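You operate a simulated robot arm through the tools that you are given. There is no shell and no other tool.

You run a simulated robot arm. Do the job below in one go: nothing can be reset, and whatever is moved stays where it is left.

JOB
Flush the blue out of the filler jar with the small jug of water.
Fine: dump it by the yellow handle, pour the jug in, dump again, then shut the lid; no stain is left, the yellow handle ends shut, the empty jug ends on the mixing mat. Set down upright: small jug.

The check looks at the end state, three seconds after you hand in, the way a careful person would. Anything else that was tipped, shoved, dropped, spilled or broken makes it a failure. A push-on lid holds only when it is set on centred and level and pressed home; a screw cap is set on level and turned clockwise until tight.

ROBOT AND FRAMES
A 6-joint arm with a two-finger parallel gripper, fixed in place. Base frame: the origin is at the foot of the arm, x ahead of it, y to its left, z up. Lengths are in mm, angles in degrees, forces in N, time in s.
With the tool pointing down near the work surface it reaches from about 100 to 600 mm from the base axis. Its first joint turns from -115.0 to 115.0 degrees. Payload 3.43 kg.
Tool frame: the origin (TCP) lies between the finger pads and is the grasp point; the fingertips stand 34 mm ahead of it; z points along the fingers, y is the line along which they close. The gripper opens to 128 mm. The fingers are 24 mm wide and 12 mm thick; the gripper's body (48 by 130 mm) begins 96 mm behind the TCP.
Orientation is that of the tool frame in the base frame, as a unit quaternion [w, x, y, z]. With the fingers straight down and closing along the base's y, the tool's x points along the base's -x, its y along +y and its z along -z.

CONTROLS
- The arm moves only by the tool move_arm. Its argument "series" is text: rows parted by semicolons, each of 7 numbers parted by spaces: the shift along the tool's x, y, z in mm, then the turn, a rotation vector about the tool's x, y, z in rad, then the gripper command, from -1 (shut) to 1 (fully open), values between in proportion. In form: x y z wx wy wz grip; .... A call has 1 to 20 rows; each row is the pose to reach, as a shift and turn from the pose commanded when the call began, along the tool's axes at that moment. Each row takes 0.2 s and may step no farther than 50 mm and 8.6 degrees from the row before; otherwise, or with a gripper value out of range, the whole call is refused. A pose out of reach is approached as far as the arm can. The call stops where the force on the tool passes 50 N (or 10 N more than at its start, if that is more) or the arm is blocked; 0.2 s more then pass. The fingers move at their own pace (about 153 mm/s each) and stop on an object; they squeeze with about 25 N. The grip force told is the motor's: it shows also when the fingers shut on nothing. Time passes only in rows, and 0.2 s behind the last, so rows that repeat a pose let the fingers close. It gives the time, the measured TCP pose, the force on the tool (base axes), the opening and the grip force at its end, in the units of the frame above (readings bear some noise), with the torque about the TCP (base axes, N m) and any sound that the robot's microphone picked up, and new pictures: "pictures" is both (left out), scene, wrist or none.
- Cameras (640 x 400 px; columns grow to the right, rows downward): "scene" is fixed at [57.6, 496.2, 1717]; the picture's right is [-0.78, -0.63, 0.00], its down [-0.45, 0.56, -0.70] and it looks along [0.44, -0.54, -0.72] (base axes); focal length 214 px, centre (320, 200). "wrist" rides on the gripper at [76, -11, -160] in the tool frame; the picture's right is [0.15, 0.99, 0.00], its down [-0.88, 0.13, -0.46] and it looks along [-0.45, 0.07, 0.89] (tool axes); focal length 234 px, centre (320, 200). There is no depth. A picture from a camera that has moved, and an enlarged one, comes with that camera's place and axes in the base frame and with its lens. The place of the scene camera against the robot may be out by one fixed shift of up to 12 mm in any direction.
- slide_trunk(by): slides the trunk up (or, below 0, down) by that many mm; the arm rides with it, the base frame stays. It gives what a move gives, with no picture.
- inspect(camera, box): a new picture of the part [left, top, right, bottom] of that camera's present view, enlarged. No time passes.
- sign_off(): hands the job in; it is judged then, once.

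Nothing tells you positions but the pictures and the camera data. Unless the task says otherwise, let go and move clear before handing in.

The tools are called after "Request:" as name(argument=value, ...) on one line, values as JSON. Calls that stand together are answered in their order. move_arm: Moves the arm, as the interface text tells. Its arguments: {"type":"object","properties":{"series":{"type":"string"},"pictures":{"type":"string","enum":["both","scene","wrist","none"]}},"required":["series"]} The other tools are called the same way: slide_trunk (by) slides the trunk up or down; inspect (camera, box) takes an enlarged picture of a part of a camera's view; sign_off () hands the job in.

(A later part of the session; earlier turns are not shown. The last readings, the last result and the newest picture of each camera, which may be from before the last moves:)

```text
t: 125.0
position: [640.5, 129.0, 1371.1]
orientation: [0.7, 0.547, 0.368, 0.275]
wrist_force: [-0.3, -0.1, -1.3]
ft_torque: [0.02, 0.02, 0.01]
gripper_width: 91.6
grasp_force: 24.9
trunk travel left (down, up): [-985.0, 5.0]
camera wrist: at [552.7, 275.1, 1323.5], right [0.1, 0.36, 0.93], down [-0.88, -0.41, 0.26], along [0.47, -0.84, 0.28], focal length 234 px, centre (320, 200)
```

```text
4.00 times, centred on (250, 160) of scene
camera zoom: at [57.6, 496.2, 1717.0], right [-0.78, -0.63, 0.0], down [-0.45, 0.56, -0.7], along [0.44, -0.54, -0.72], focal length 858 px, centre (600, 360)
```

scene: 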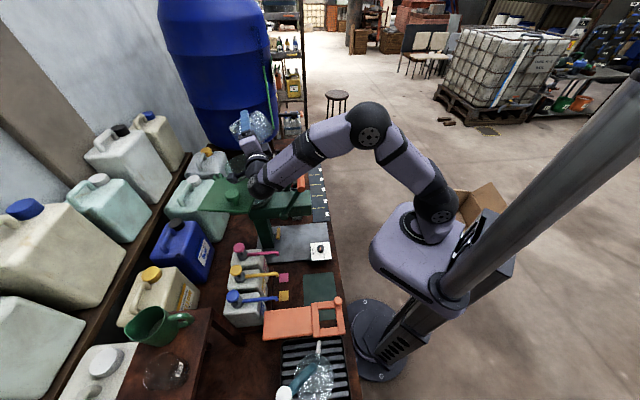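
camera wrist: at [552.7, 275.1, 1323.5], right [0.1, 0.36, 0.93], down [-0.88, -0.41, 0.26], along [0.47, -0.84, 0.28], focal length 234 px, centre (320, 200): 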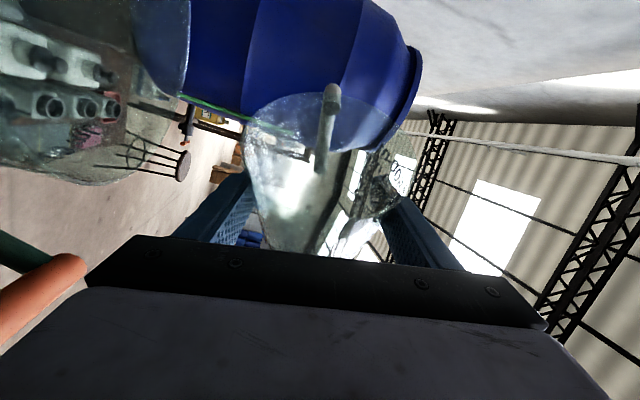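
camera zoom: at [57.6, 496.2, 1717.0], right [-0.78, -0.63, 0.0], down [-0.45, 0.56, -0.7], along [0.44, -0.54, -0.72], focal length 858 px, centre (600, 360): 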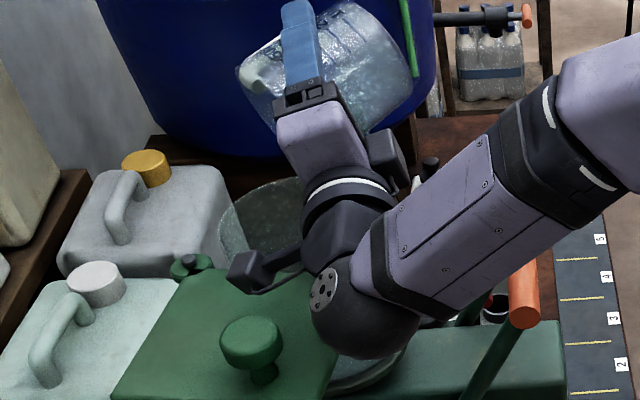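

The jug is empty (about 1.3 N, its own weight). I'll hold a moment longer, then bring it back upright.

Request:
move_arm(series="0 0 0 0 0 0 -1; 0 0 0 0 0 0 -1; 0 0 0 0 0 0 -1; 0 0 0 0 0 0 -1; -1 4 0.5 0.071 -0.0005 0.1219 -1; -2 8 1 0.142 -0.001 0.2437 -1; -3 13.6 1.8 0.2128 -0.0016 0.3656 -1; -3 13.6 1.8 0.2838 -0.0021 0.4875 -1; -3 13.6 1.8 0.3548 -0.0026 0.6093 -1; -3 13.6 1.8 0.4257 -0.0031 0.7312 -1; -3 13.6 1.8 0.4967 -0.0037 0.8531 -1; -3 13.6 1.8 0.5676 -0.0042 0.975 -1; -3 13.6 1.8 0.6386 -0.0047 1.0968 -1; -3 13.6 1.8 0.7095 -0.0052 1.2187 -1; -3 13.6 1.8 0.7805 -0.0057 1.3406 -1; -3 13.6 1.8 0.8514 -0.0063 1.4624 -1; -3 13.6 1.8 0.9222 -0.0068 1.5839 -1; -3 13.6 1.8 0.9222 -0.0068 1.5839 -1", pictures="both")

Request:
inspect(camera="scene", box=[180, 110, 320, 210])

Request:
inspect(camera="wrist", box=[120, 80, 440, 270])

```text
t: 128.8
position: [640.9, 128.5, 1383.4]
orientation: [0.019, 0.866, -0.042, 0.498]
wrist_force: [-0.2, 0.1, -1.3]
ft_torque: [0.01, 0.01, -0.02]
gripper_width: 91.7
grasp_force: 25.2
trunk travel left (down, up): [-985.0, 5.0]
camera wrist: at [542.4, 148.1, 1530.2], right [-0.02, -0.99, 0.12], down [-0.84, -0.05, -0.53], along [0.53, -0.11, -0.84], focal length 234 px, centre (320, 200)
```

scene: 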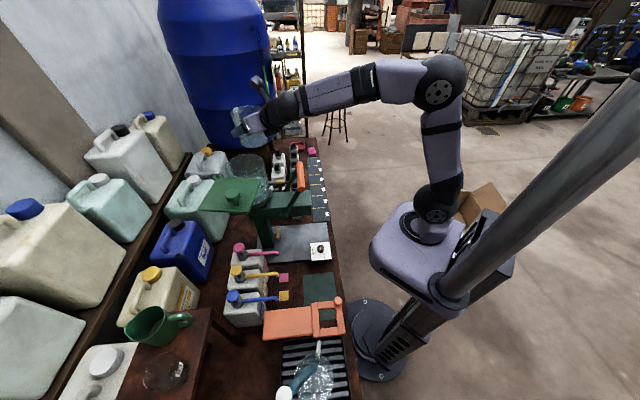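
wrist: 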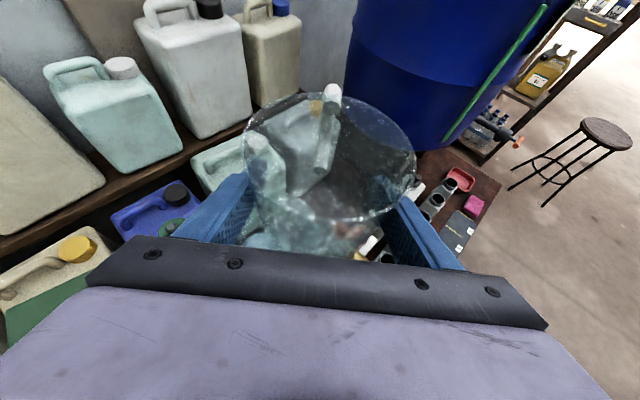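

```text
4.00 times, centred on (250, 160) of scene
camera zoom: at [57.6, 496.2, 1717.0], right [-0.78, -0.63, 0.0], down [-0.45, 0.56, -0.7], along [0.44, -0.54, -0.72], focal length 858 px, centre (600, 360)
```

zoom: 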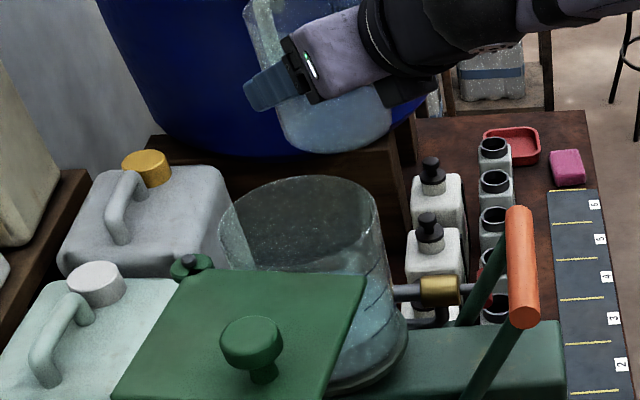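

```text
2.00 times, centred on (280, 175) of wrist
camera zoom: at [542.4, 148.1, 1530.2], right [-0.02, -0.99, 0.12], down [-0.84, -0.05, -0.53], along [0.53, -0.11, -0.84], focal length 468 px, centre (400, 250)
```

zoom: 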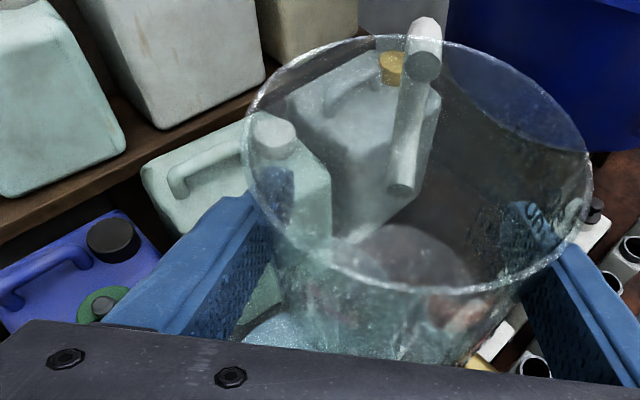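

The jug is empty and clear, and the jar holds only light-blue rinse water. Now carrying the empty jug back the way it came, over the lid to the left side.

Request:
move_arm(series="-11.8 -18.1 -20.4 0.0158 0 -0.0597 -1; -23.6 -36.2 -40.8 0.0316 0 -0.1194 -1; -35.3 -54.3 -61.3 0.0474 0 -0.1791 -1; -47.1 -72.5 -81.7 0.0632 0 -0.2388 -1; -58.9 -90.6 -102.1 0.079 0 -0.2985 -1; -70.7 -108.7 -122.5 0.0948 -0.0006 -0.3582 -1; -70.7 -108.7 -122.5 0.0948 -0.0006 -0.3582 -1", pictures="wrist")

Request:
inspect(camera="scene", box=[180, 110, 340, 230])

```text
t: 130.4
position: [508.5, 251.0, 1387.8]
orientation: [0.068, 0.86, 0.136, 0.488]
wrist_force: [0.4, -0.4, -1.9]
ft_torque: [-0.02, -0.02, 0.02]
gripper_width: 91.6
grasp_force: 25.1
trunk travel left (down, up): [-985.0, 5.0]
camera wrist: at [406.5, 282.0, 1529.9], right [0.24, -0.9, 0.37], down [-0.8, -0.4, -0.46], along [0.55, -0.18, -0.81], focal length 234 px, centre (320, 200)
```

wrist: 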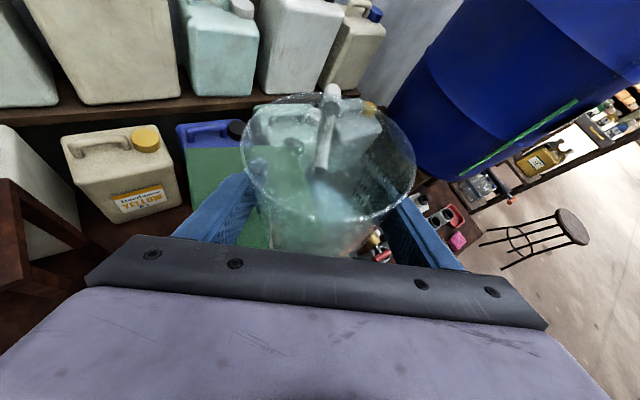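

```text
3.33 times, centred on (260, 170) of scene
camera zoom: at [57.6, 496.2, 1717.0], right [-0.78, -0.63, 0.0], down [-0.45, 0.56, -0.7], along [0.44, -0.54, -0.72], focal length 715 px, centre (520, 300)
```

zoom: 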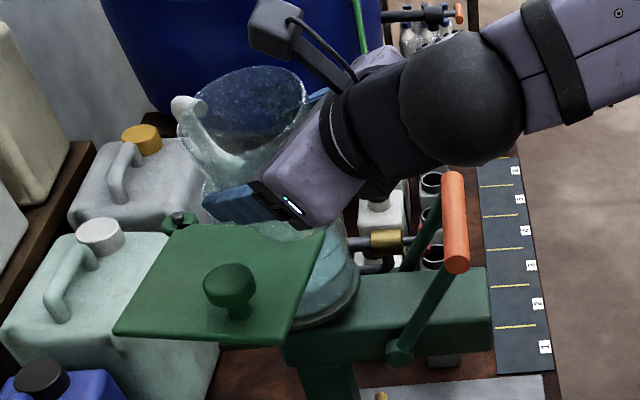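

Request:
move_arm(series="-3.9 -25.7 -18.6 0.0573 0.0175 -0.036 -1; -7.7 -51.4 -37.2 0.1147 0.0349 -0.0721 -1; -11.6 -77 -55.9 0.172 0.0524 -0.1081 -1; -15.5 -102.7 -74.5 0.2293 0.0698 -0.1442 -1; -19.3 -128.4 -93.1 0.2867 0.0873 -0.1802 -1; -23.2 -154.1 -111.7 0.344 0.1047 -0.2163 -1; -23.2 -154.1 -111.7 0.344 0.1047 -0.2163 -1", pictures="both")

```text
t: 132.0
position: [376.4, 389.5, 1389.1]
orientation: [-0.035, 0.812, 0.313, 0.491]
wrist_force: [0.5, 0.3, -1.0]
ft_torque: [0.02, 0.01, 0.02]
gripper_width: 91.6
grasp_force: 24.6
trunk travel left (down, up): [-985.0, 5.0]
camera wrist: at [271.3, 375.2, 1531.5], right [0.58, -0.72, 0.37], down [-0.57, -0.69, -0.46], along [0.58, 0.06, -0.81], focal length 234 px, centre (320, 200)
```

scene: 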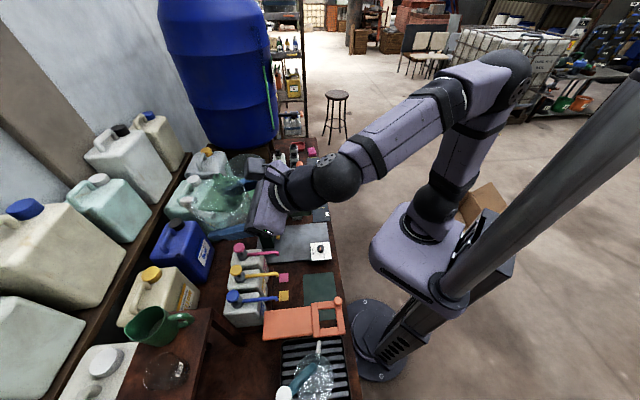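
wrist: 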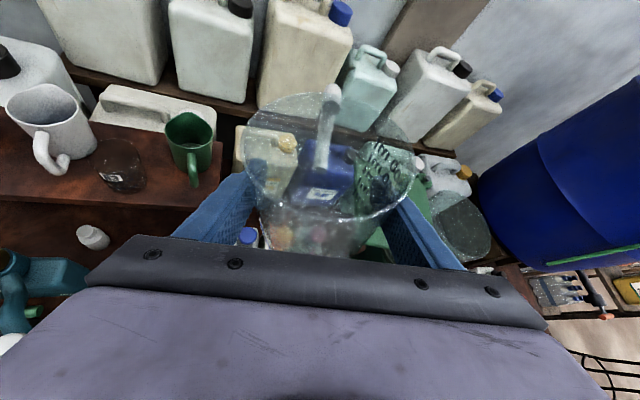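

Descending on the left of the lid.

Request:
move_arm(series="-30.6 -9.4 19.2 0 0 0 -1; -61.2 -18.7 38.5 0 0 0 -1; -91.9 -28.1 57.7 0 0 0 -1; -122.5 -37.5 77 0 0 0 -1; -153.1 -46.8 96.2 0 0 0 -1; -183.7 -56.2 115.4 0 0 0 -1; -214.4 -65.5 134.7 0 0 0 -1; -245 -74.9 153.9 0 0 0 -1; -245 -74.9 153.9 0 0 0 -1", pictures="wrist")

Request:
inspect(camera="scene", box=[180, 140, 340, 300])

```text
t: 134.0
position: [378.3, 390.3, 1087.5]
orientation: [-0.035, 0.812, 0.312, 0.492]
wrist_force: [-0.4, 0.2, -2.4]
ft_torque: [0.01, 0.05, 0.0]
gripper_width: 91.9
grasp_force: 24.8
trunk travel left (down, up): [-985.0, 5.0]
camera wrist: at [272.0, 375.4, 1229.0], right [0.58, -0.72, 0.37], down [-0.57, -0.69, -0.46], along [0.58, 0.06, -0.81], focal length 234 px, centre (320, 200)
```

wrist: 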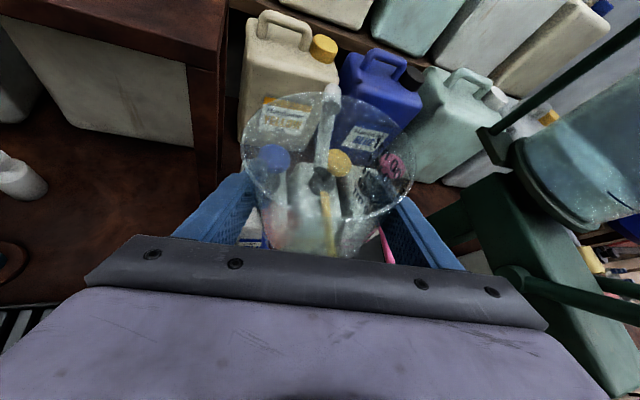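

```text
2.50 times, centred on (260, 220) of scene
camera zoom: at [57.6, 496.2, 1717.0], right [-0.78, -0.63, 0.0], down [-0.45, 0.56, -0.7], along [0.44, -0.54, -0.72], focal length 536 px, centre (470, 150)
```

zoom: 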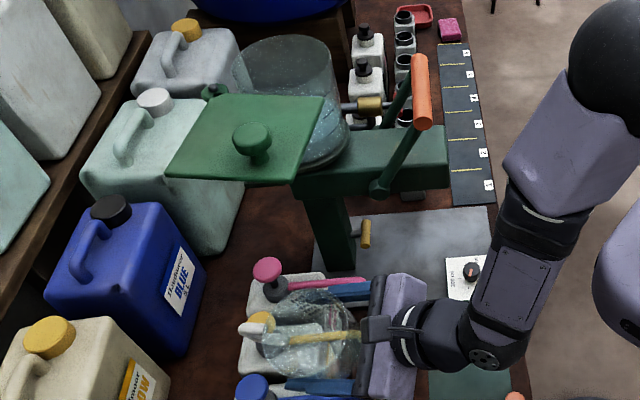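

The jar looks clear from above. Bringing the empty jug back over the spouts toward the gap beside the lever.

Request:
move_arm(series="-10.7 21.8 5.2 0.1075 0.0328 -0.0673 -1; -21.4 43.6 10.4 0.215 0.0656 -0.1345 -1; -34 70.4 3.4 0.263 0.08 -0.164 -1; -46.5 97.2 -3.7 0.31 0.0945 -0.194 -1; -59 123.9 -10.7 0.358 0.109 -0.2238 -1; -59 123.9 -10.7 0.358 0.109 -0.2238 -1", pictures="wrist")

Request:
inspect(camera="scene", box=[200, 140, 360, 300])

```text
t: 135.4
position: [415.1, 258.9, 1075.6]
orientation: [-0.14, 0.725, 0.481, 0.472]
wrist_force: [-0.2, -0.8, -2.2]
ft_torque: [0.0, 0.04, -0.03]
gripper_width: 91.7
grasp_force: 24.9
trunk travel left (down, up): [-985.0, 5.0]
camera wrist: at [324.1, 201.7, 1218.0], right [0.83, -0.41, 0.37], down [-0.22, -0.86, -0.46], along [0.5, 0.3, -0.81], focal length 234 px, centre (320, 200)
```

wrist: 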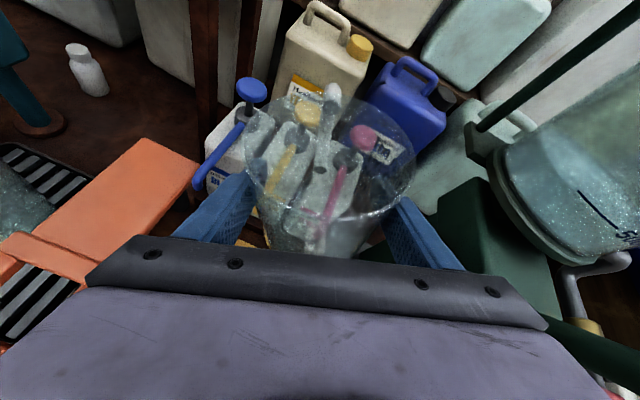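

```text
2.50 times, centred on (280, 220) of scene
camera zoom: at [57.6, 496.2, 1717.0], right [-0.78, -0.63, 0.0], down [-0.45, 0.56, -0.7], along [0.44, -0.54, -0.72], focal length 536 px, centre (420, 150)
```

zoom: 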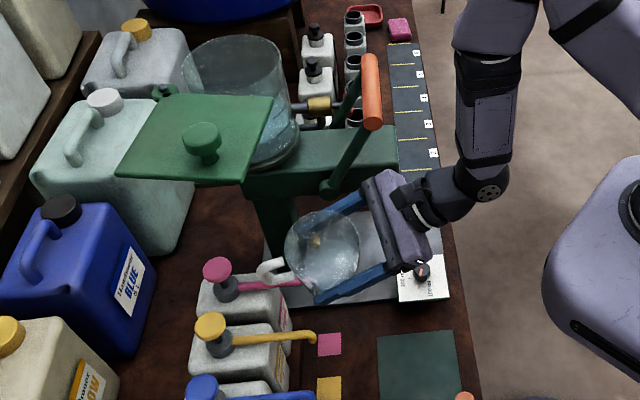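

In reach throughout now. Continuing into the gap and down to z≈907.

Request:
move_arm(series="-21.2 13.6 -5 0 0 0 -1; -42.4 27.3 -10 0 0 0 -1; -63.6 40.9 -15 0 0 0 -1; -84.8 54.5 -20 0 0 0 -1; -110 46.8 -4.2 -0.022 -0.0065 0.0135 -1; -135.2 39.1 11.7 -0.043 -0.013 0.027 -1; -160.4 31.4 27.5 -0.065 -0.02 0.04 -1; -185.6 23.7 43.3 -0.086 -0.026 0.054 -1; -185.6 23.7 43.3 -0.086 -0.026 0.054 -1", pictures="wrist")

Request:
inspect(camera="scene", box=[200, 140, 360, 300])

```text
t: 137.4
position: [441.6, 168.0, 906.0]
orientation: [-0.116, 0.75, 0.441, 0.479]
wrist_force: [0.7, -0.3, -0.5]
ft_torque: [-0.03, -0.02, 0.01]
gripper_width: 91.3
grasp_force: 24.9
trunk travel left (down, up): [-985.0, 5.0]
camera wrist: at [345.1, 120.6, 1048.0], right [0.79, -0.5, 0.37], down [-0.31, -0.83, -0.46], along [0.53, 0.24, -0.81], focal length 234 px, centre (320, 200)
```

wrist: 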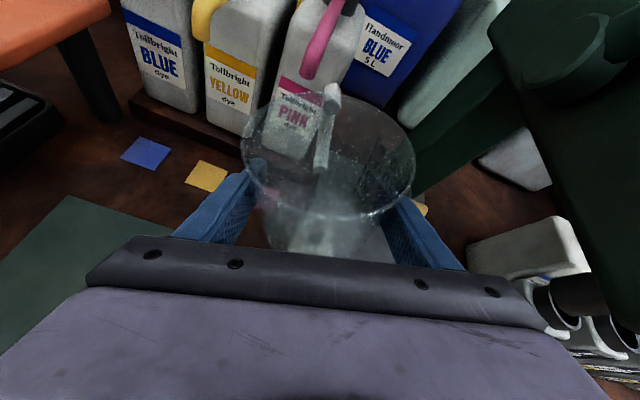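

```text
2.50 times, centred on (280, 220) of scene
camera zoom: at [57.6, 496.2, 1717.0], right [-0.78, -0.63, 0.0], down [-0.45, 0.56, -0.7], along [0.44, -0.54, -0.72], focal length 536 px, centre (420, 150)
```

zoom: 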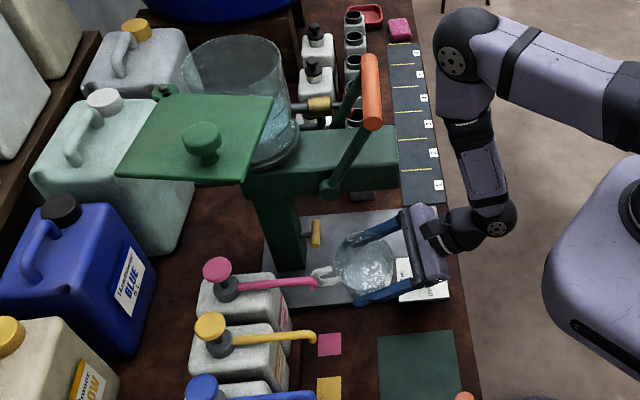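

Next, across to the mat and down, restoring the jug to upright on the way.

Request:
move_arm(series="-2.5 -30.4 -12.8 0 0 0 -1; -4.9 -60.8 -25.5 0.0309 0.0094 0.0538 -1; -19.6 -83.5 -26 0.0618 0.0188 0.1076 -1; -34.4 -106.3 -26.4 0.0926 0.0281 0.1614 -1; -57.5 -118.8 -16 0.1235 0.0375 0.2152 -1; -80.7 -131.2 -5.5 0.1235 0.0375 0.2152 -1; -80.7 -131.2 -5.5 0.1235 0.0375 0.2152 -1", pictures="both")

Request:
inspect(camera="scene", box=[265, 215, 375, 315])

```text
t: 139.0
position: [325.4, 198.5, 811.0]
orientation: [-0.221, 0.775, 0.384, 0.451]
wrist_force: [0.8, -1.5, -1.6]
ft_torque: [-0.02, 0.01, 0.0]
gripper_width: 91.8
grasp_force: 25.2
trunk travel left (down, up): [-985.0, 5.0]
camera wrist: at [254.7, 124.4, 955.8], right [0.83, -0.54, 0.13], down [-0.4, -0.74, -0.54], along [0.39, 0.39, -0.83], focal length 234 px, centre (320, 200)
```

scene: 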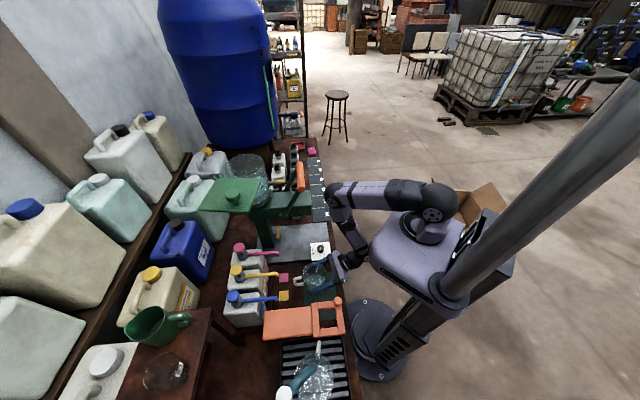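
wrist: 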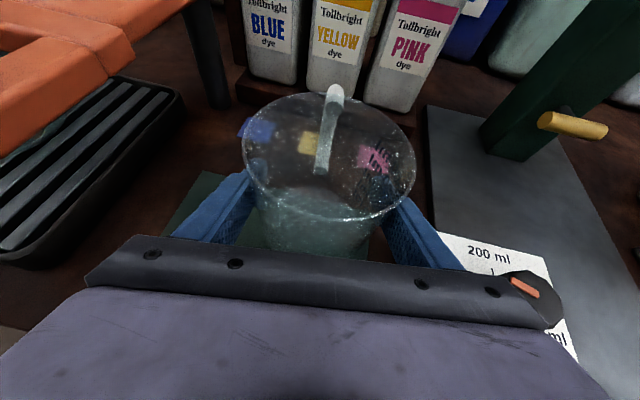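

```text
4.00 times, centred on (320, 265) of scene
camera zoom: at [57.6, 496.2, 1717.0], right [-0.78, -0.63, 0.0], down [-0.45, 0.56, -0.7], along [0.44, -0.54, -0.72], focal length 858 px, centre (320, -60)
```

zoom: 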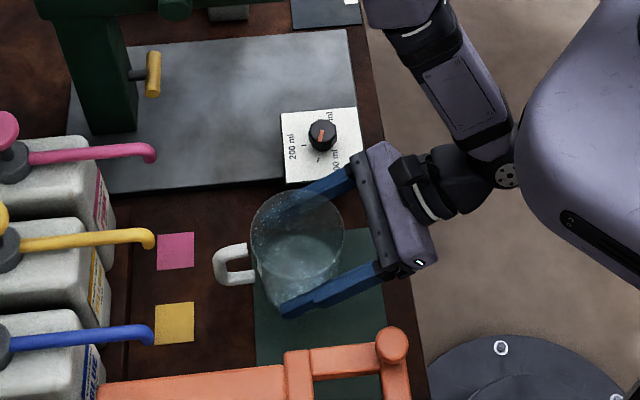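

The jug is upright above the mat. Lowering gently to contact.

Request:
move_arm(series="-8.7 0 5 0 0 0 -1; -17.4 0 9.9 0 0 0 -1; -26.1 -0.1 14.9 0 0 0 -1; -29.5 -0.1 16.9 0 0 0 -1; -30.8 -0.1 17.6 0 0 0 -1; -30.8 -0.1 17.6 0 0 0 -1", pictures="none")

```text
t: 140.4
position: [325.5, 199.0, 776.3]
orientation: [-0.222, 0.774, 0.386, 0.45]
wrist_force: [-2.2, -1.3, 6.9]
ft_torque: [-0.02, -0.2, -0.06]
gripper_width: 91.9
grasp_force: 25.4
trunk travel left (down, up): [-985.0, 5.0]
```

Contact with the mat. Releasing.

Request:
move_arm(series="0.4 0 -0.2 0 0 0 -1; 0.4 0 -0.2 0 0 0 0.6; 0.4 0 -0.2 0 0 0 0.8; 0.4 0 -0.2 0 0 0 1; 0.4 0 -0.2 0 0 0 1", pictures="both")

Request:
inspect(camera="scene", box=[265, 215, 375, 315])

Request:
inspect(camera="wrist", box=[160, 80, 480, 280])

```text
t: 141.6
position: [326.1, 199.1, 775.7]
orientation: [-0.222, 0.775, 0.386, 0.449]
wrist_force: [-0.3, -0.2, -0.1]
ft_torque: [-0.03, 0.0, -0.01]
gripper_width: 128.2
grasp_force: 0.2
trunk travel left (down, up): [-985.0, 5.0]
camera wrist: at [255.1, 125.6, 920.9], right [0.83, -0.54, 0.13], down [-0.4, -0.74, -0.54], along [0.39, 0.39, -0.83], focal length 234 px, centre (320, 200)
```

scene: 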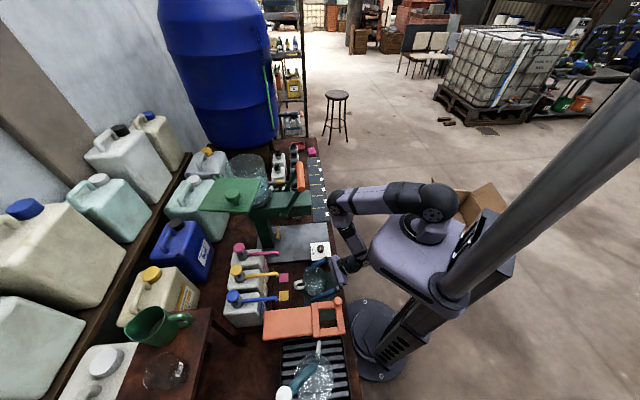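
wrist: 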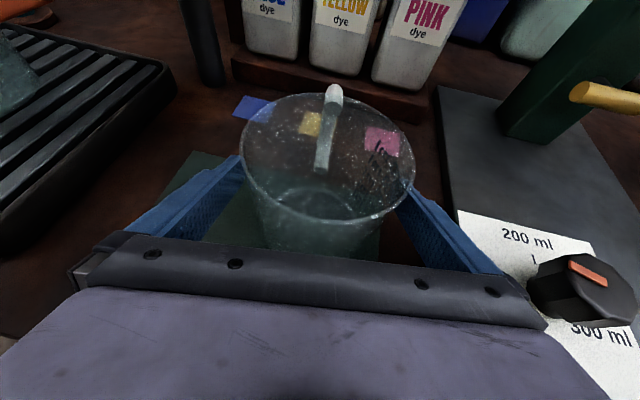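

```text
4.00 times, centred on (320, 265) of scene
camera zoom: at [57.6, 496.2, 1717.0], right [-0.78, -0.63, 0.0], down [-0.45, 0.56, -0.7], along [0.44, -0.54, -0.72], focal length 858 px, centre (320, -60)
```

zoom: 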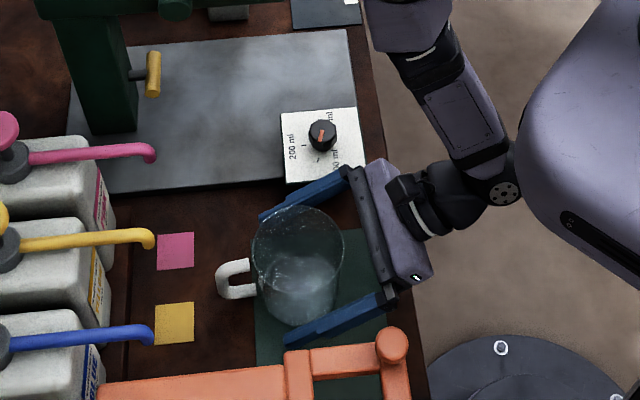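

```text
2.00 times, centred on (320, 180) of wrist
camera zoom: at [255.1, 125.6, 920.9], right [0.83, -0.54, 0.13], down [-0.4, -0.74, -0.54], along [0.39, 0.39, -0.83], focal length 468 px, centre (320, 240)
```

zoom: 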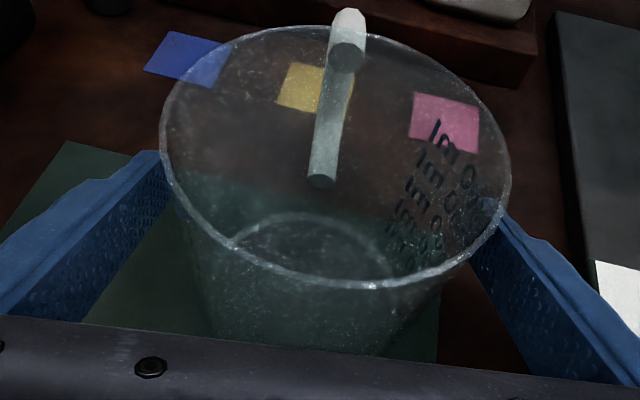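

The empty jug stands upright on the mat. I'll lift the open fingers straight up off it.

Request:
move_arm(series="13 0 -7.5 0 0 0 1; 26 0 -14.9 0 0 0 1; 43.4 0 -24.9 0 0 0 1; 60.7 0 -34.8 0 0 0 1; 78 0 -44.8 0 0 0 1; 78 0 -44.8 0 0 0 1", pictures="both")

Request:
inspect(camera="scene", box=[265, 215, 375, 315])

```text
t: 143.0
position: [327.6, 200.8, 864.8]
orientation: [-0.221, 0.775, 0.385, 0.449]
wrist_force: [0.1, 0.5, 0.5]
ft_torque: [0.01, 0.01, -0.02]
gripper_width: 127.8
grasp_force: 0.2
trunk travel left (down, up): [-985.0, 5.0]
camera wrist: at [255.7, 127.5, 1009.8], right [0.83, -0.54, 0.13], down [-0.4, -0.74, -0.54], along [0.39, 0.39, -0.83], focal length 234 px, centre (320, 200)
```

scene: 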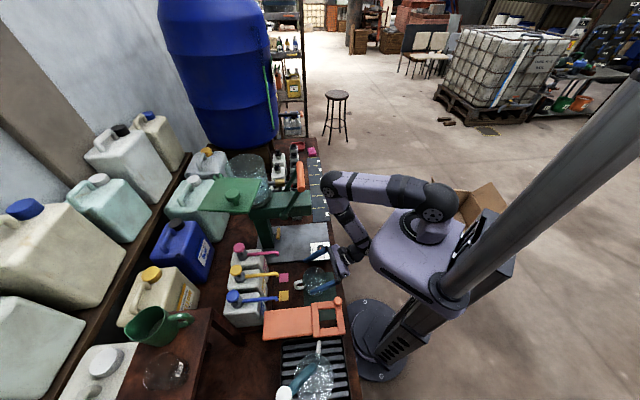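
wrist: 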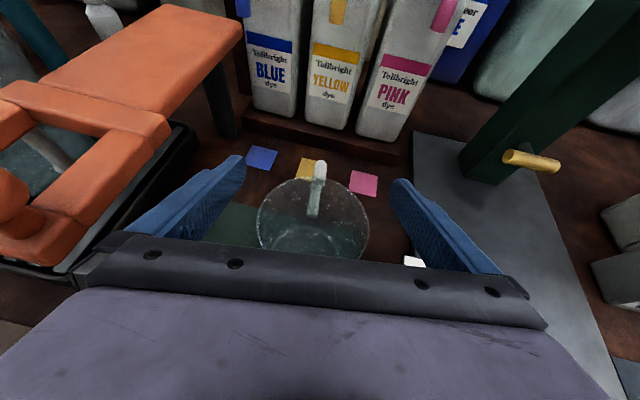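

```text
4.00 times, centred on (320, 265) of scene
camera zoom: at [57.6, 496.2, 1717.0], right [-0.78, -0.63, 0.0], down [-0.45, 0.56, -0.7], along [0.44, -0.54, -0.72], focal length 858 px, centre (320, -60)
```

zoom: 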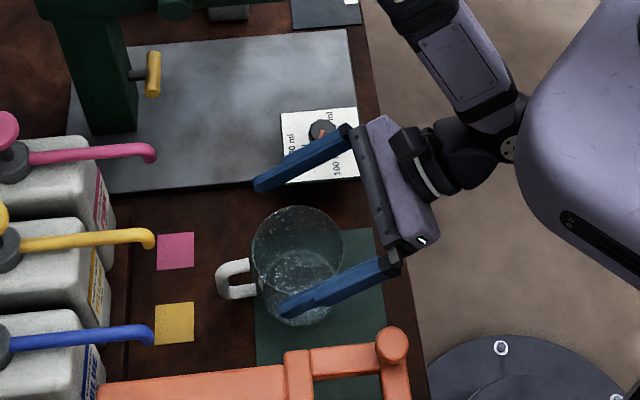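

The jug is fine where it stands. For the valve I want the wrist in its other configuration, so I'll move to free space, right of the mat, and point the tool down.

Request:
move_arm(series="0.6 27.1 -18.9 -0.032 0 0.0184 0.3; 1.2 54.2 -37.7 -0.064 0 0.0369 0.3; 1.7 81.3 -56.6 -0.096 0 0.0553 0.3; 2.3 108.4 -75.4 -0.128 0 0.0737 0.3; 2.3 108.4 -75.4 -0.128 0 0.0737 0.3", pictures="none")

Request:
move_arm(series="-0.4 3 -8 0 -0.131 0 0.3; -0.9 6 -16 0 -0.262 0 0.3; -1.3 9 -25 0 -0.393 0 0.3; -1.8 12.5 -33 0 -0.524 0 0.3; -2.2 15.6 -41 0 -0.654 0 0.3; -2.6 18.8 -50 0 -0.785 0 0.3; -3 22 -58 0 -0.916 0 0.3; -3.5 25 -66 0 -1.047 0 0.3; -3.5 25 -66 0 -1.047 0 0.3", pictures="both")

```text
t: 144.2
position: [372.0, 82.0, 907.6]
orientation: [-0.187, 0.802, 0.327, 0.464]
wrist_force: [0.2, -0.9, 0.1]
ft_torque: [0.03, 0.0, 0.02]
gripper_width: 83.0
grasp_force: 0.0
trunk travel left (down, up): [-985.0, 5.0]
```

```text
t: 146.2
position: [351.7, 21.2, 933.4]
orientation: [0.005, 0.926, 0.377, 0.02]
wrist_force: [0.6, 0.8, 0.3]
ft_torque: [-0.02, 0.01, 0.0]
gripper_width: 83.2
grasp_force: 0.1
trunk travel left (down, up): [-985.0, 5.0]
camera wrist: at [390.2, 79.3, 1095.3], right [0.79, -0.61, 0.03], down [-0.56, -0.71, 0.43], along [-0.24, -0.36, -0.9], focal length 234 px, centre (320, 200)
```

scene: 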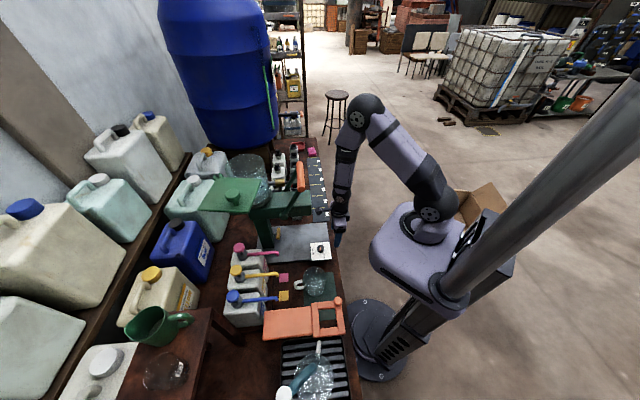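
wrist: 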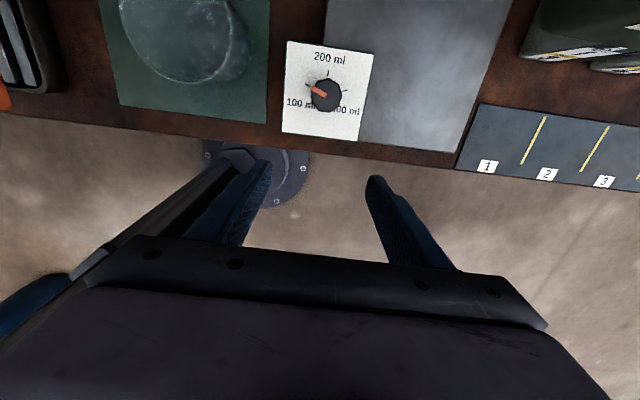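

Forearm and tool are nearly in line here, well clear of everything. Rotating the tool about the vertical to bring the wrist to its other configuration.

Request:
move_arm(series="0 0 0 0 0 0.15 0.3; 0 0 0 0 0 0.30 0.3; 0 0 0 0 0 0.45 0.3; 0 0 0 0 0 0.60 0.3; 0 0 0 0 0 0.75 0.3; 0 0 0 0 0 0.90 0.3; 0 0 0 0 0 1.05 0.3; 0 0 0 0 0 1.2 0.3; 0 0 0 0 0 1.35 0.3; 0 0 0 0 0 1.5 0.3", pictures="none")

```text
t: 148.4
position: [341.7, 23.3, 928.9]
orientation: [-0.004, 0.935, -0.356, 0.005]
wrist_force: [0.2, 0.3, -0.7]
ft_torque: [0.03, 0.0, 0.02]
gripper_width: 83.3
grasp_force: 0.0
out of reach, approached as far as the arm can: row 7, 8, 9, 10
trunk travel left (down, up): [-985.0, 5.0]
```

Request:
move_arm(series="0 0 0 0 0 0.15 0.3; 0 0 0 0 0 0.30 0.3; 0 0 0 0 0 0.45 0.3; 0 0 0 0 0 0.60 0.3; 0 0 0 0 0 0.75 0.3; 0 0 0 0 0 0.90 0.3; 0 0 0 0 0 1.05 0.3; 0 0 0 0 0 1.2 0.3; 0 0 0 0 0 1.35 0.3; 0 0 0 0 0 1.5 0.3", pictures="none")

```text
t: 150.6
position: [340.0, 23.6, 930.8]
orientation: [0.003, -0.439, 0.898, -0.003]
wrist_force: [0.1, -0.1, 0.1]
ft_torque: [0.01, -0.01, 0.02]
gripper_width: 83.2
grasp_force: 0.0
trunk travel left (down, up): [-985.0, 5.0]
```

The wrist is now in the other configuration. Tilting out to level while shifting to the right, in front of the filler.

Request:
move_arm(series="-5.6 -10.6 0 0 -0.143 0 0.3; -11.1 -21.3 0 0 -0.286 0 0.3; -16.7 -31.9 0 0 -0.428 0 0.3; -22.2 -42.5 0 0 -0.571 0 0.3; -27.8 -53.1 0 0 -0.714 0 0.3; -33.3 -63.8 0 0 -0.857 0 0.3; -38.9 -74.4 0 0 -1.0 0 0.3; -44.4 -85 0 0 -1.142 0 0.3; -50 -95.7 0 0 -1.285 0 0.3; -55.5 -106.3 0 0 -1.428 0 0.3; -61.1 -116.9 0 0 -1.571 0 0.3; -61.1 -116.9 0 0 -1.571 0 0.3", pictures="both")

```text
t: 153.2
position: [443.5, 22.3, 940.8]
orientation: [0.638, -0.313, 0.632, 0.309]
wrist_force: [1.0, 0.1, -0.4]
ft_torque: [0.01, 0.01, 0.0]
gripper_width: 83.0
grasp_force: 0.0
out of reach, approached as far as the arm can: row 9, 10, 11, 12
trunk travel left (down, up): [-985.0, 5.0]
camera wrist: at [355.4, -112.1, 863.2], right [-0.78, 0.61, -0.15], down [-0.39, -0.28, 0.88], along [0.49, 0.74, 0.45], focal length 234 px, centre (320, 200)
```

scene: 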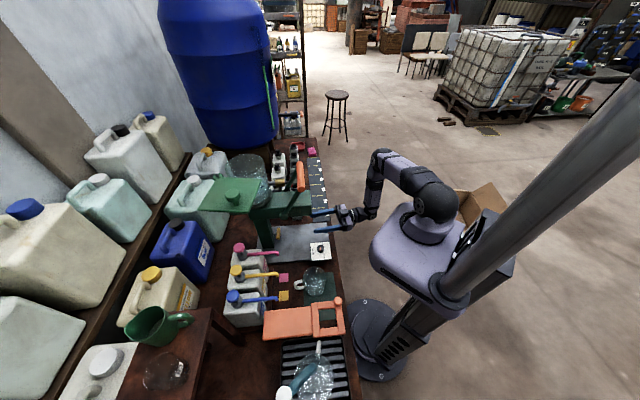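
wrist: 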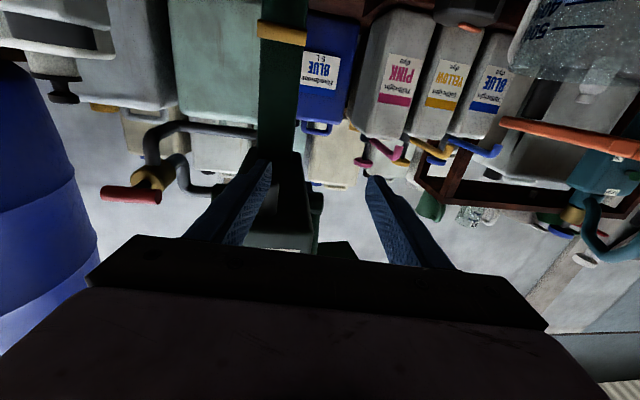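

Level with the camera underneath now. Rolling 90° so that the fingers close vertically with the camera on the right, as in the first valve operation.

Request:
move_arm(series="0 0 0 0 0 -0.143 0.3; 0 0 0 0 0 -0.286 0.3; 0 0 0 0 0 -0.428 0.3; 0 0 0 0 0 -0.571 0.3; 0 0 0 0 0 -0.714 0.3; 0 0 0 0 0 -0.857 0.3; 0 0 0 0 0 -1.0 0.3; 0 0 0 0 0 -1.142 0.3; 0 0 0 0 0 -1.285 0.3; 0 0 0 0 0 -1.428 0.3; 0 0 0 0 0 -1.571 0.3; 0 0 0 0 0 -1.571 0.3", pictures="none")

```text
t: 155.8
position: [444.0, 20.9, 939.2]
orientation: [0.67, -0.669, 0.225, -0.23]
wrist_force: [-0.4, -0.3, 0.3]
ft_torque: [-0.01, 0.02, 0.03]
gripper_width: 83.1
grasp_force: 0.1
trunk travel left (down, up): [-985.0, 5.0]
```

Now aligning the heading square to the valve and centring on it.

Request:
move_arm(series="14 3 4 -0.0003 0.048 0 0.1; 28 6 8 -0.0007 0.097 0 0; 42.1 9.3 11.7 -0.001 0.145 0 -0.1; 42.1 9.3 11.7 -0.001 0.145 0 -0.1", pictures="none")

Request:
slide_trunk(by=-110)

Request:
inspect(camera="wrist", box=[200, 80, 440, 270])

Request:
inspect(camera="scene", box=[240, 190, 368, 270])

```text
t: 156.8
position: [484.5, 3.9, 929.5]
orientation: [0.652, -0.65, 0.274, -0.277]
wrist_force: [-3.6, -1.5, -0.1]
ft_torque: [0.09, -0.08, 0.02]
gripper_width: 57.3
grasp_force: 0.0
trunk travel left (down, up): [-985.0, 5.0]
```

```text
t: 158.2
position: [484.3, 3.4, 818.4]
orientation: [-0.651, 0.652, -0.274, 0.277]
wrist_force: [0.3, 0.4, -0.1]
ft_torque: [0.01, 0.03, 0.02]
gripper_width: 57.7
grasp_force: 0.0
trunk travel left (down, up): [-875.0, 115.0]
```

```text
2.11 times, centred on (320, 175) of wrist
camera zoom: at [422.5, -162.7, 830.6], right [0.11, -0.11, -0.99], down [-0.94, 0.32, -0.13], along [0.33, 0.94, -0.07], focal length 493 px, centre (320, 253)
```

zoom: 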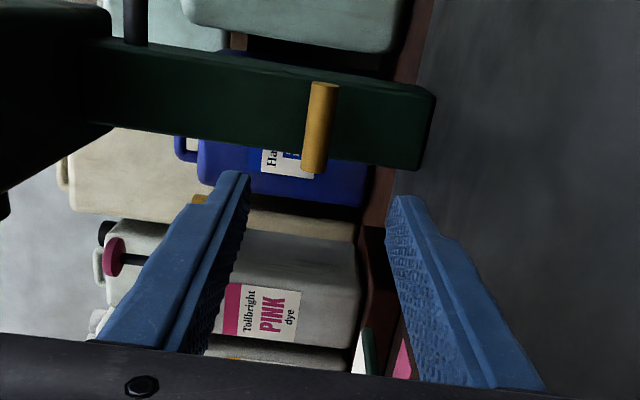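

```text
5.00 times, centred on (304, 230) of scene
camera zoom: at [57.6, 496.2, 1717.0], right [-0.78, -0.63, 0.0], down [-0.45, 0.56, -0.7], along [0.44, -0.54, -0.72], focal length 1072 px, centre (400, 50)
```

zoom: 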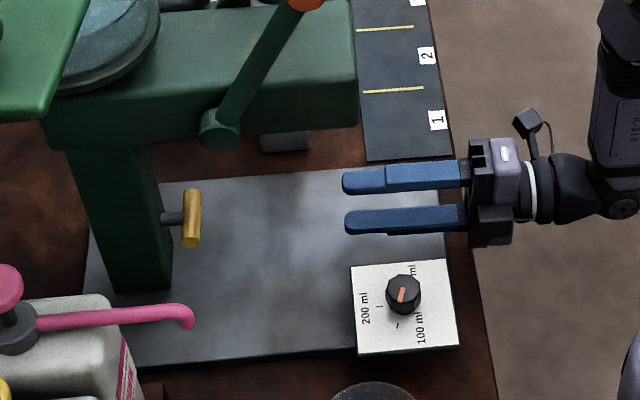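

Lined up with the yellow bar as before. Sliding in around it.

Request:
move_arm(series="0 -1 40 0 0 0 -0.1; 0 -2 80 0 0 0 -0.1; 0 -2 115 0 0 0 -0.1; 0 -2 145 0 0 0 -0.1; 0 -2 174 0 0 0 -0.1; 0 -2 174 0 0 0 -0.1", pictures="none")

Request:
inspect(camera="wrist", box=[240, 120, 400, 270])

Request:
inspect(camera="scene", box=[250, 200, 346, 260])

```text
t: 159.6
position: [608.6, 125.6, 822.1]
orientation: [0.651, -0.65, 0.275, -0.278]
wrist_force: [-0.3, 0.1, -0.2]
ft_torque: [0.01, 0.04, 0.02]
gripper_width: 57.7
grasp_force: 0.1
trunk travel left (down, up): [-875.0, 115.0]
```

```text
2.67 times, centred on (320, 195) of wrist
camera zoom: at [545.9, -40.5, 833.1], right [0.11, -0.11, -0.99], down [-0.94, 0.32, -0.13], along [0.33, 0.94, -0.07], focal length 624 px, centre (320, 213)
```

zoom: 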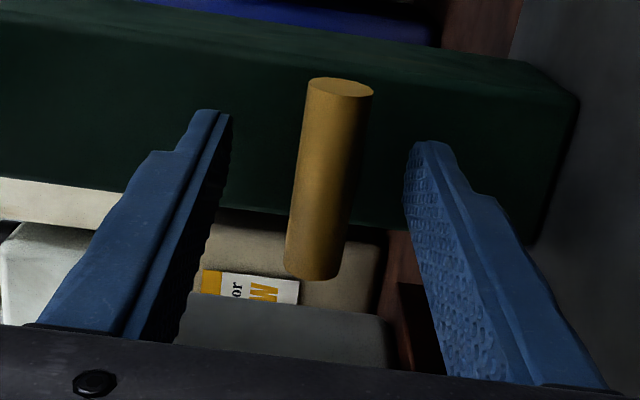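

```text
6.67 times, centred on (298, 230) of scene
camera zoom: at [57.6, 496.2, 1717.0], right [-0.78, -0.63, 0.0], down [-0.45, 0.56, -0.7], along [0.44, -0.54, -0.72], focal length 1430 px, centre (467, 0)
```

zoom: 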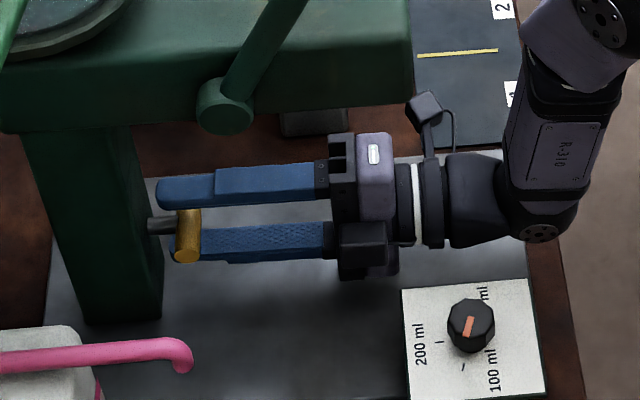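

Bar between the fingers; a 2 mm height correction, then close.

Request:
move_arm(series="0 2 -1 0 0 0 -0.1; 0 2 -1 0 0 0 -1; 0 2 -1 0 0 0 -1; 0 2 -1 0 0 0 -1", pictures="none")

```text
t: 160.6
position: [607.5, 124.4, 820.4]
orientation: [0.652, -0.65, 0.274, -0.277]
wrist_force: [0.3, 0.4, 1.0]
ft_torque: [0.05, 0.03, 0.09]
gripper_width: 18.7
grasp_force: 44.8
trunk travel left (down, up): [-875.0, 115.0]
```

Gripped cleanly. Turning counter-clockwise to open (dump the rinse).

Request:
move_arm(series="0 0 0 0 0 -0.12 -1; 0 -0.5 0 0 0 -0.24 -1; 0 -1 0 0 0 -0.36 -1; 0 -1 0 0 0 -0.48 -1; 0 -1 0 0 0 -0.60 -1; 0 -1 0 0 0 -0.72 -1; 0 -1 0 0 0 -0.72 -1", pictures="none")

Request:
move_arm(series="0 0 0 0 0 -0.12 -1; 0 0 0 0 0 -0.24 -1; 0 0 0 0 0 -0.36 -1; 0 0 0 0 0 -0.48 -1; 0 0 0 0 0 -0.60 -1; 0 0 0 0 0 -0.72 -1; 0 0 0 0 0 -0.85 -1; 0 0 0 0 0 -0.85 -1", pictures="wrist")

Request:
inspect(camera="scene", box=[210, 140, 338, 260])

```text
t: 162.2
position: [607.9, 125.8, 821.9]
orientation: [-0.512, 0.706, -0.026, 0.489]
wrist_force: [-12.3, 1.7, -1.6]
ft_torque: [0.45, -0.49, -0.58]
gripper_width: 18.7
grasp_force: 45.0
trunk travel left (down, up): [-875.0, 115.0]
```

```text
t: 164.0
position: [607.9, 125.7, 821.9]
orientation: [-0.265, 0.653, 0.269, 0.656]
wrist_force: [-18.8, 10.9, 2.7]
ft_torque: [1.03, -0.62, 0.32]
gripper_width: 18.5
grasp_force: 44.9
trunk travel left (down, up): [-875.0, 115.0]
camera wrist: at [483.8, 21.6, 897.6], right [0.69, -0.71, 0.15], down [-0.23, -0.41, -0.88], along [0.68, 0.57, -0.45], focal length 234 px, centre (320, 200)
```

wrist: 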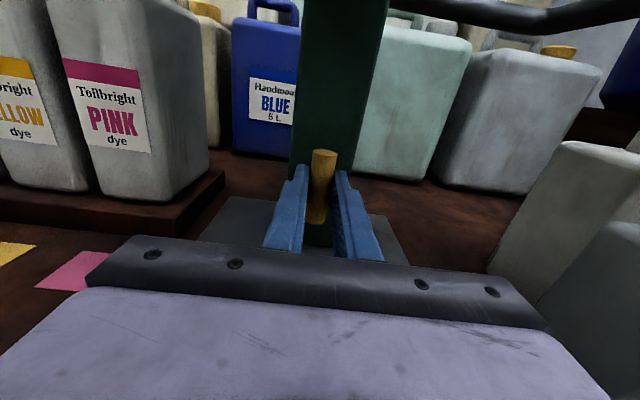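

```text
3.33 times, centred on (274, 200) of scene
camera zoom: at [57.6, 496.2, 1717.0], right [-0.78, -0.63, 0.0], down [-0.45, 0.56, -0.7], along [0.44, -0.54, -0.72], focal length 715 px, centre (473, 200)
```

zoom: 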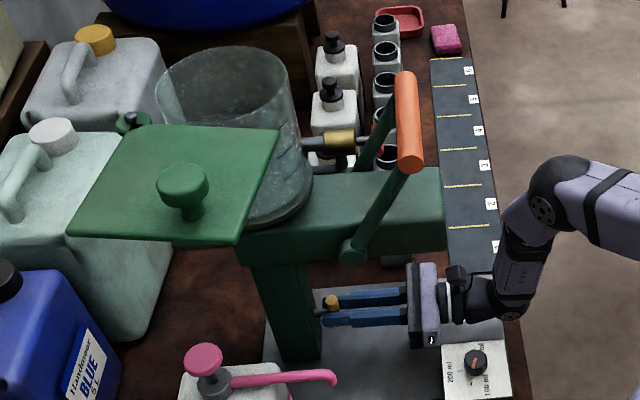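

Open. I'll wait a few seconds for the jar to drain and inspect it.

Request:
move_arm(series="0 0 -1 0 0 0 -1; 0 0 -1 0 0 0 -1; 0 0 -1 0 0 0 -1; 0 0 -1 0 0 0 -1; 0 0 -1 0 0 0 -1; 0 0 -1 0 0 0 -1; 0 0 -1 0 0 0 -1; 0 0 -1 0 0 0 -1; 0 0 -1 0 0 0 -1; 0 0 -1 0 0 0 -1; 0 0 -1 0 0 0 -1; 0 0 -1 0 0 0 -1; 0 0 -1 0 0 0 -1; 0 0 -1 0 0 0 -1; 0 0 -1 0 0 0 -1", pictures="none")

Request:
inspect(camera="scene", box=[225, 140, 305, 210])

Request:
inspect(camera="scene", box=[240, 200, 336, 260])

```text
t: 167.2
position: [605.8, 126.0, 822.1]
orientation: [-0.265, 0.653, 0.269, 0.657]
wrist_force: [-9.1, 17.8, 8.8]
ft_torque: [0.28, 0.1, 0.3]
gripper_width: 18.9
grasp_force: 45.4
trunk travel left (down, up): [-875.0, 115.0]
```

```text
5.71 times, centred on (265, 175) of scene
camera zoom: at [57.6, 496.2, 1717.0], right [-0.78, -0.63, 0.0], down [-0.45, 0.56, -0.7], along [0.44, -0.54, -0.72], focal length 1226 px, centre (634, 343)
```

zoom: 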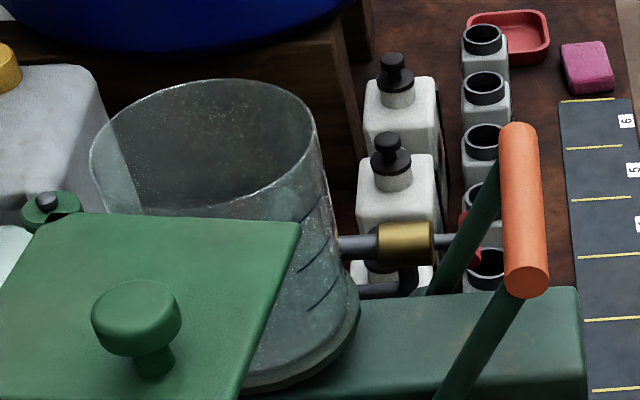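

```text
6.67 times, centred on (288, 230) of scene
camera zoom: at [57.6, 496.2, 1717.0], right [-0.78, -0.63, 0.0], down [-0.45, 0.56, -0.7], along [0.44, -0.54, -0.72], focal length 1430 px, centre (533, 0)
```

zoom: 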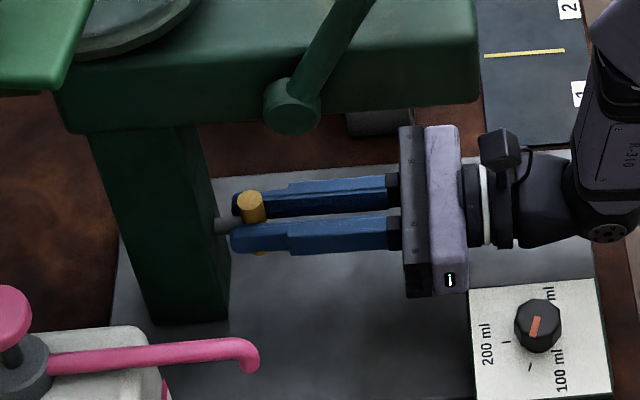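

The jar is now clear and empty, no blue left. Turning the handle back to shut.

Request:
move_arm(series="0 -0.7 0 0 0 0.12 -1; 0 -1 0 0 0 0.24 -1; 0 -1 0 0 0 0.36 -1; 0 -1 0 0 0 0.48 -1; 0 -1 0 0 0 0.60 -1; 0 -1 0 0 0 0.72 -1; 0 -1 0 0 0 0.80 -1; 0 -1 0 0 0 0.80 -1", pictures="none")

Request:
move_arm(series="0 0 0 0 0 0.12 -1; 0 0 0 0 0 0.24 -1; 0 0 0 0 0 0.36 -1; 0 0 0 0 0 0.48 -1; 0 0 0 0 0 0.60 -1; 0 0 0 0 0 0.72 -1; 0 0 0 0 0 0.78 -1; 0 0 0 0 0 0.78 -1", pictures="none")

```text
t: 169.0
position: [607.3, 125.6, 821.2]
orientation: [-0.5, 0.706, -0.009, 0.502]
wrist_force: [1.3, 13.2, 8.7]
ft_torque: [-0.29, 0.3, 0.75]
gripper_width: 18.8
grasp_force: 45.3
trunk travel left (down, up): [-875.0, 115.0]
```

```text
t: 170.8
position: [608.4, 124.4, 820.1]
orientation: [0.652, -0.65, 0.277, -0.274]
wrist_force: [2.4, 7.6, -1.8]
ft_torque: [-0.28, -0.29, -0.55]
gripper_width: 18.7
grasp_force: 45.2
trunk travel left (down, up): [-875.0, 115.0]
```

Nudging to confirm the shut stop.

Request:
move_arm(series="0 0 0 0 0 0.04 -1; 0 0 0 0 0 0.09 -1; 0 0 0 0 0 0.09 -1; 0 0 0 0 0 0.09 -1", pictures="none")

```text
t: 171.8
position: [608.2, 124.0, 820.9]
orientation: [0.664, -0.636, 0.307, -0.244]
wrist_force: [-0.7, -0.3, -4.5]
ft_torque: [-1.02, -0.9, -0.11]
gripper_width: 20.5
grasp_force: 45.1
trunk travel left (down, up): [-875.0, 115.0]
```

Shut stop confirmed. Relaxing, opening and backing straight out.

Request:
move_arm(series="0 0 0 0 0 -0.08 -1; 0 0 0 0 0 -0.08 -0.3; 0 0 0 0 0 -0.08 -0.1; 0 0 -20 0 0 -0.08 -0.1; 0 0 -60 0 0 -0.08 -0.1; 0 0 -100 0 0 -0.08 -0.1; 0 0 -140 0 0 -0.08 -0.1; 0 0 -180 0 0 -0.08 -0.1; 0 0 -220 0 0 -0.08 -0.1", pictures="both")

Request:
inspect(camera="scene", box=[210, 140, 338, 260])

```text
t: 173.8
position: [445.5, -29.8, 820.4]
orientation: [0.655, -0.647, 0.28, -0.271]
wrist_force: [0.1, -0.2, 0.1]
ft_torque: [0.02, -0.04, 0.0]
gripper_width: 57.8
grasp_force: 0.1
trunk travel left (down, up): [-875.0, 115.0]
camera wrist: at [383.8, -195.4, 829.1], right [0.09, -0.09, -0.99], down [-0.94, 0.32, -0.12], along [0.32, 0.94, -0.06], focal length 234 px, centre (320, 200)
```

scene: 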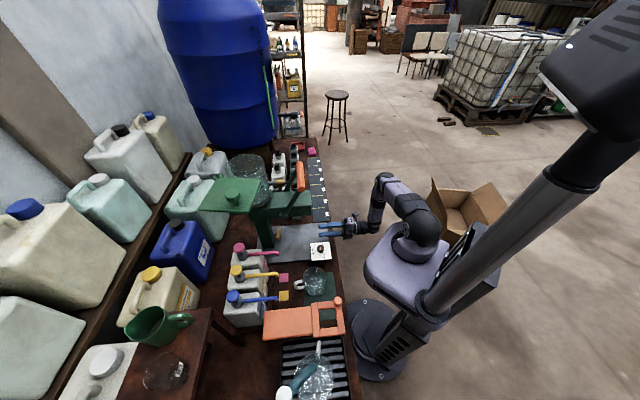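
wrist: 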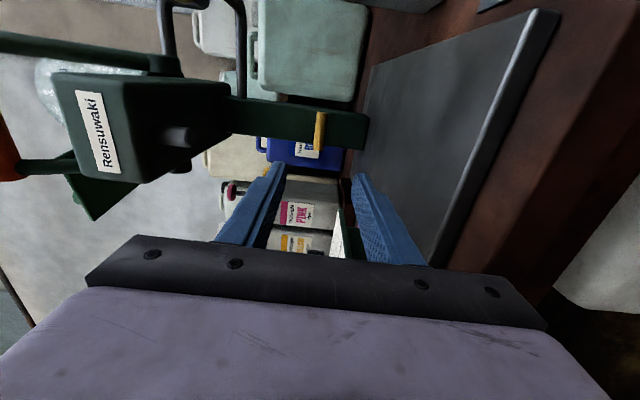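

```text
3.33 times, centred on (274, 200) of scene
camera zoom: at [57.6, 496.2, 1717.0], right [-0.78, -0.63, 0.0], down [-0.45, 0.56, -0.7], along [0.44, -0.54, -0.72], focal length 715 px, centre (473, 200)
```

zoom: 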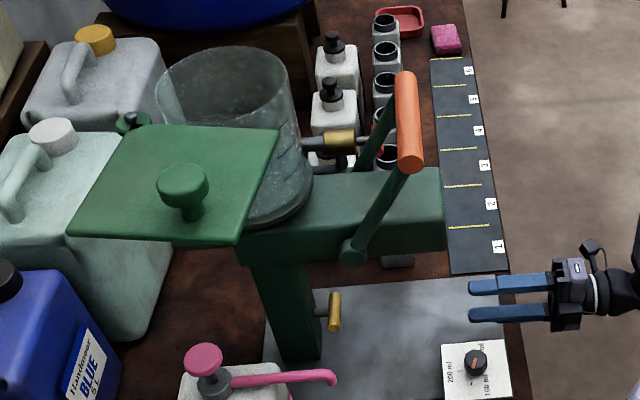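

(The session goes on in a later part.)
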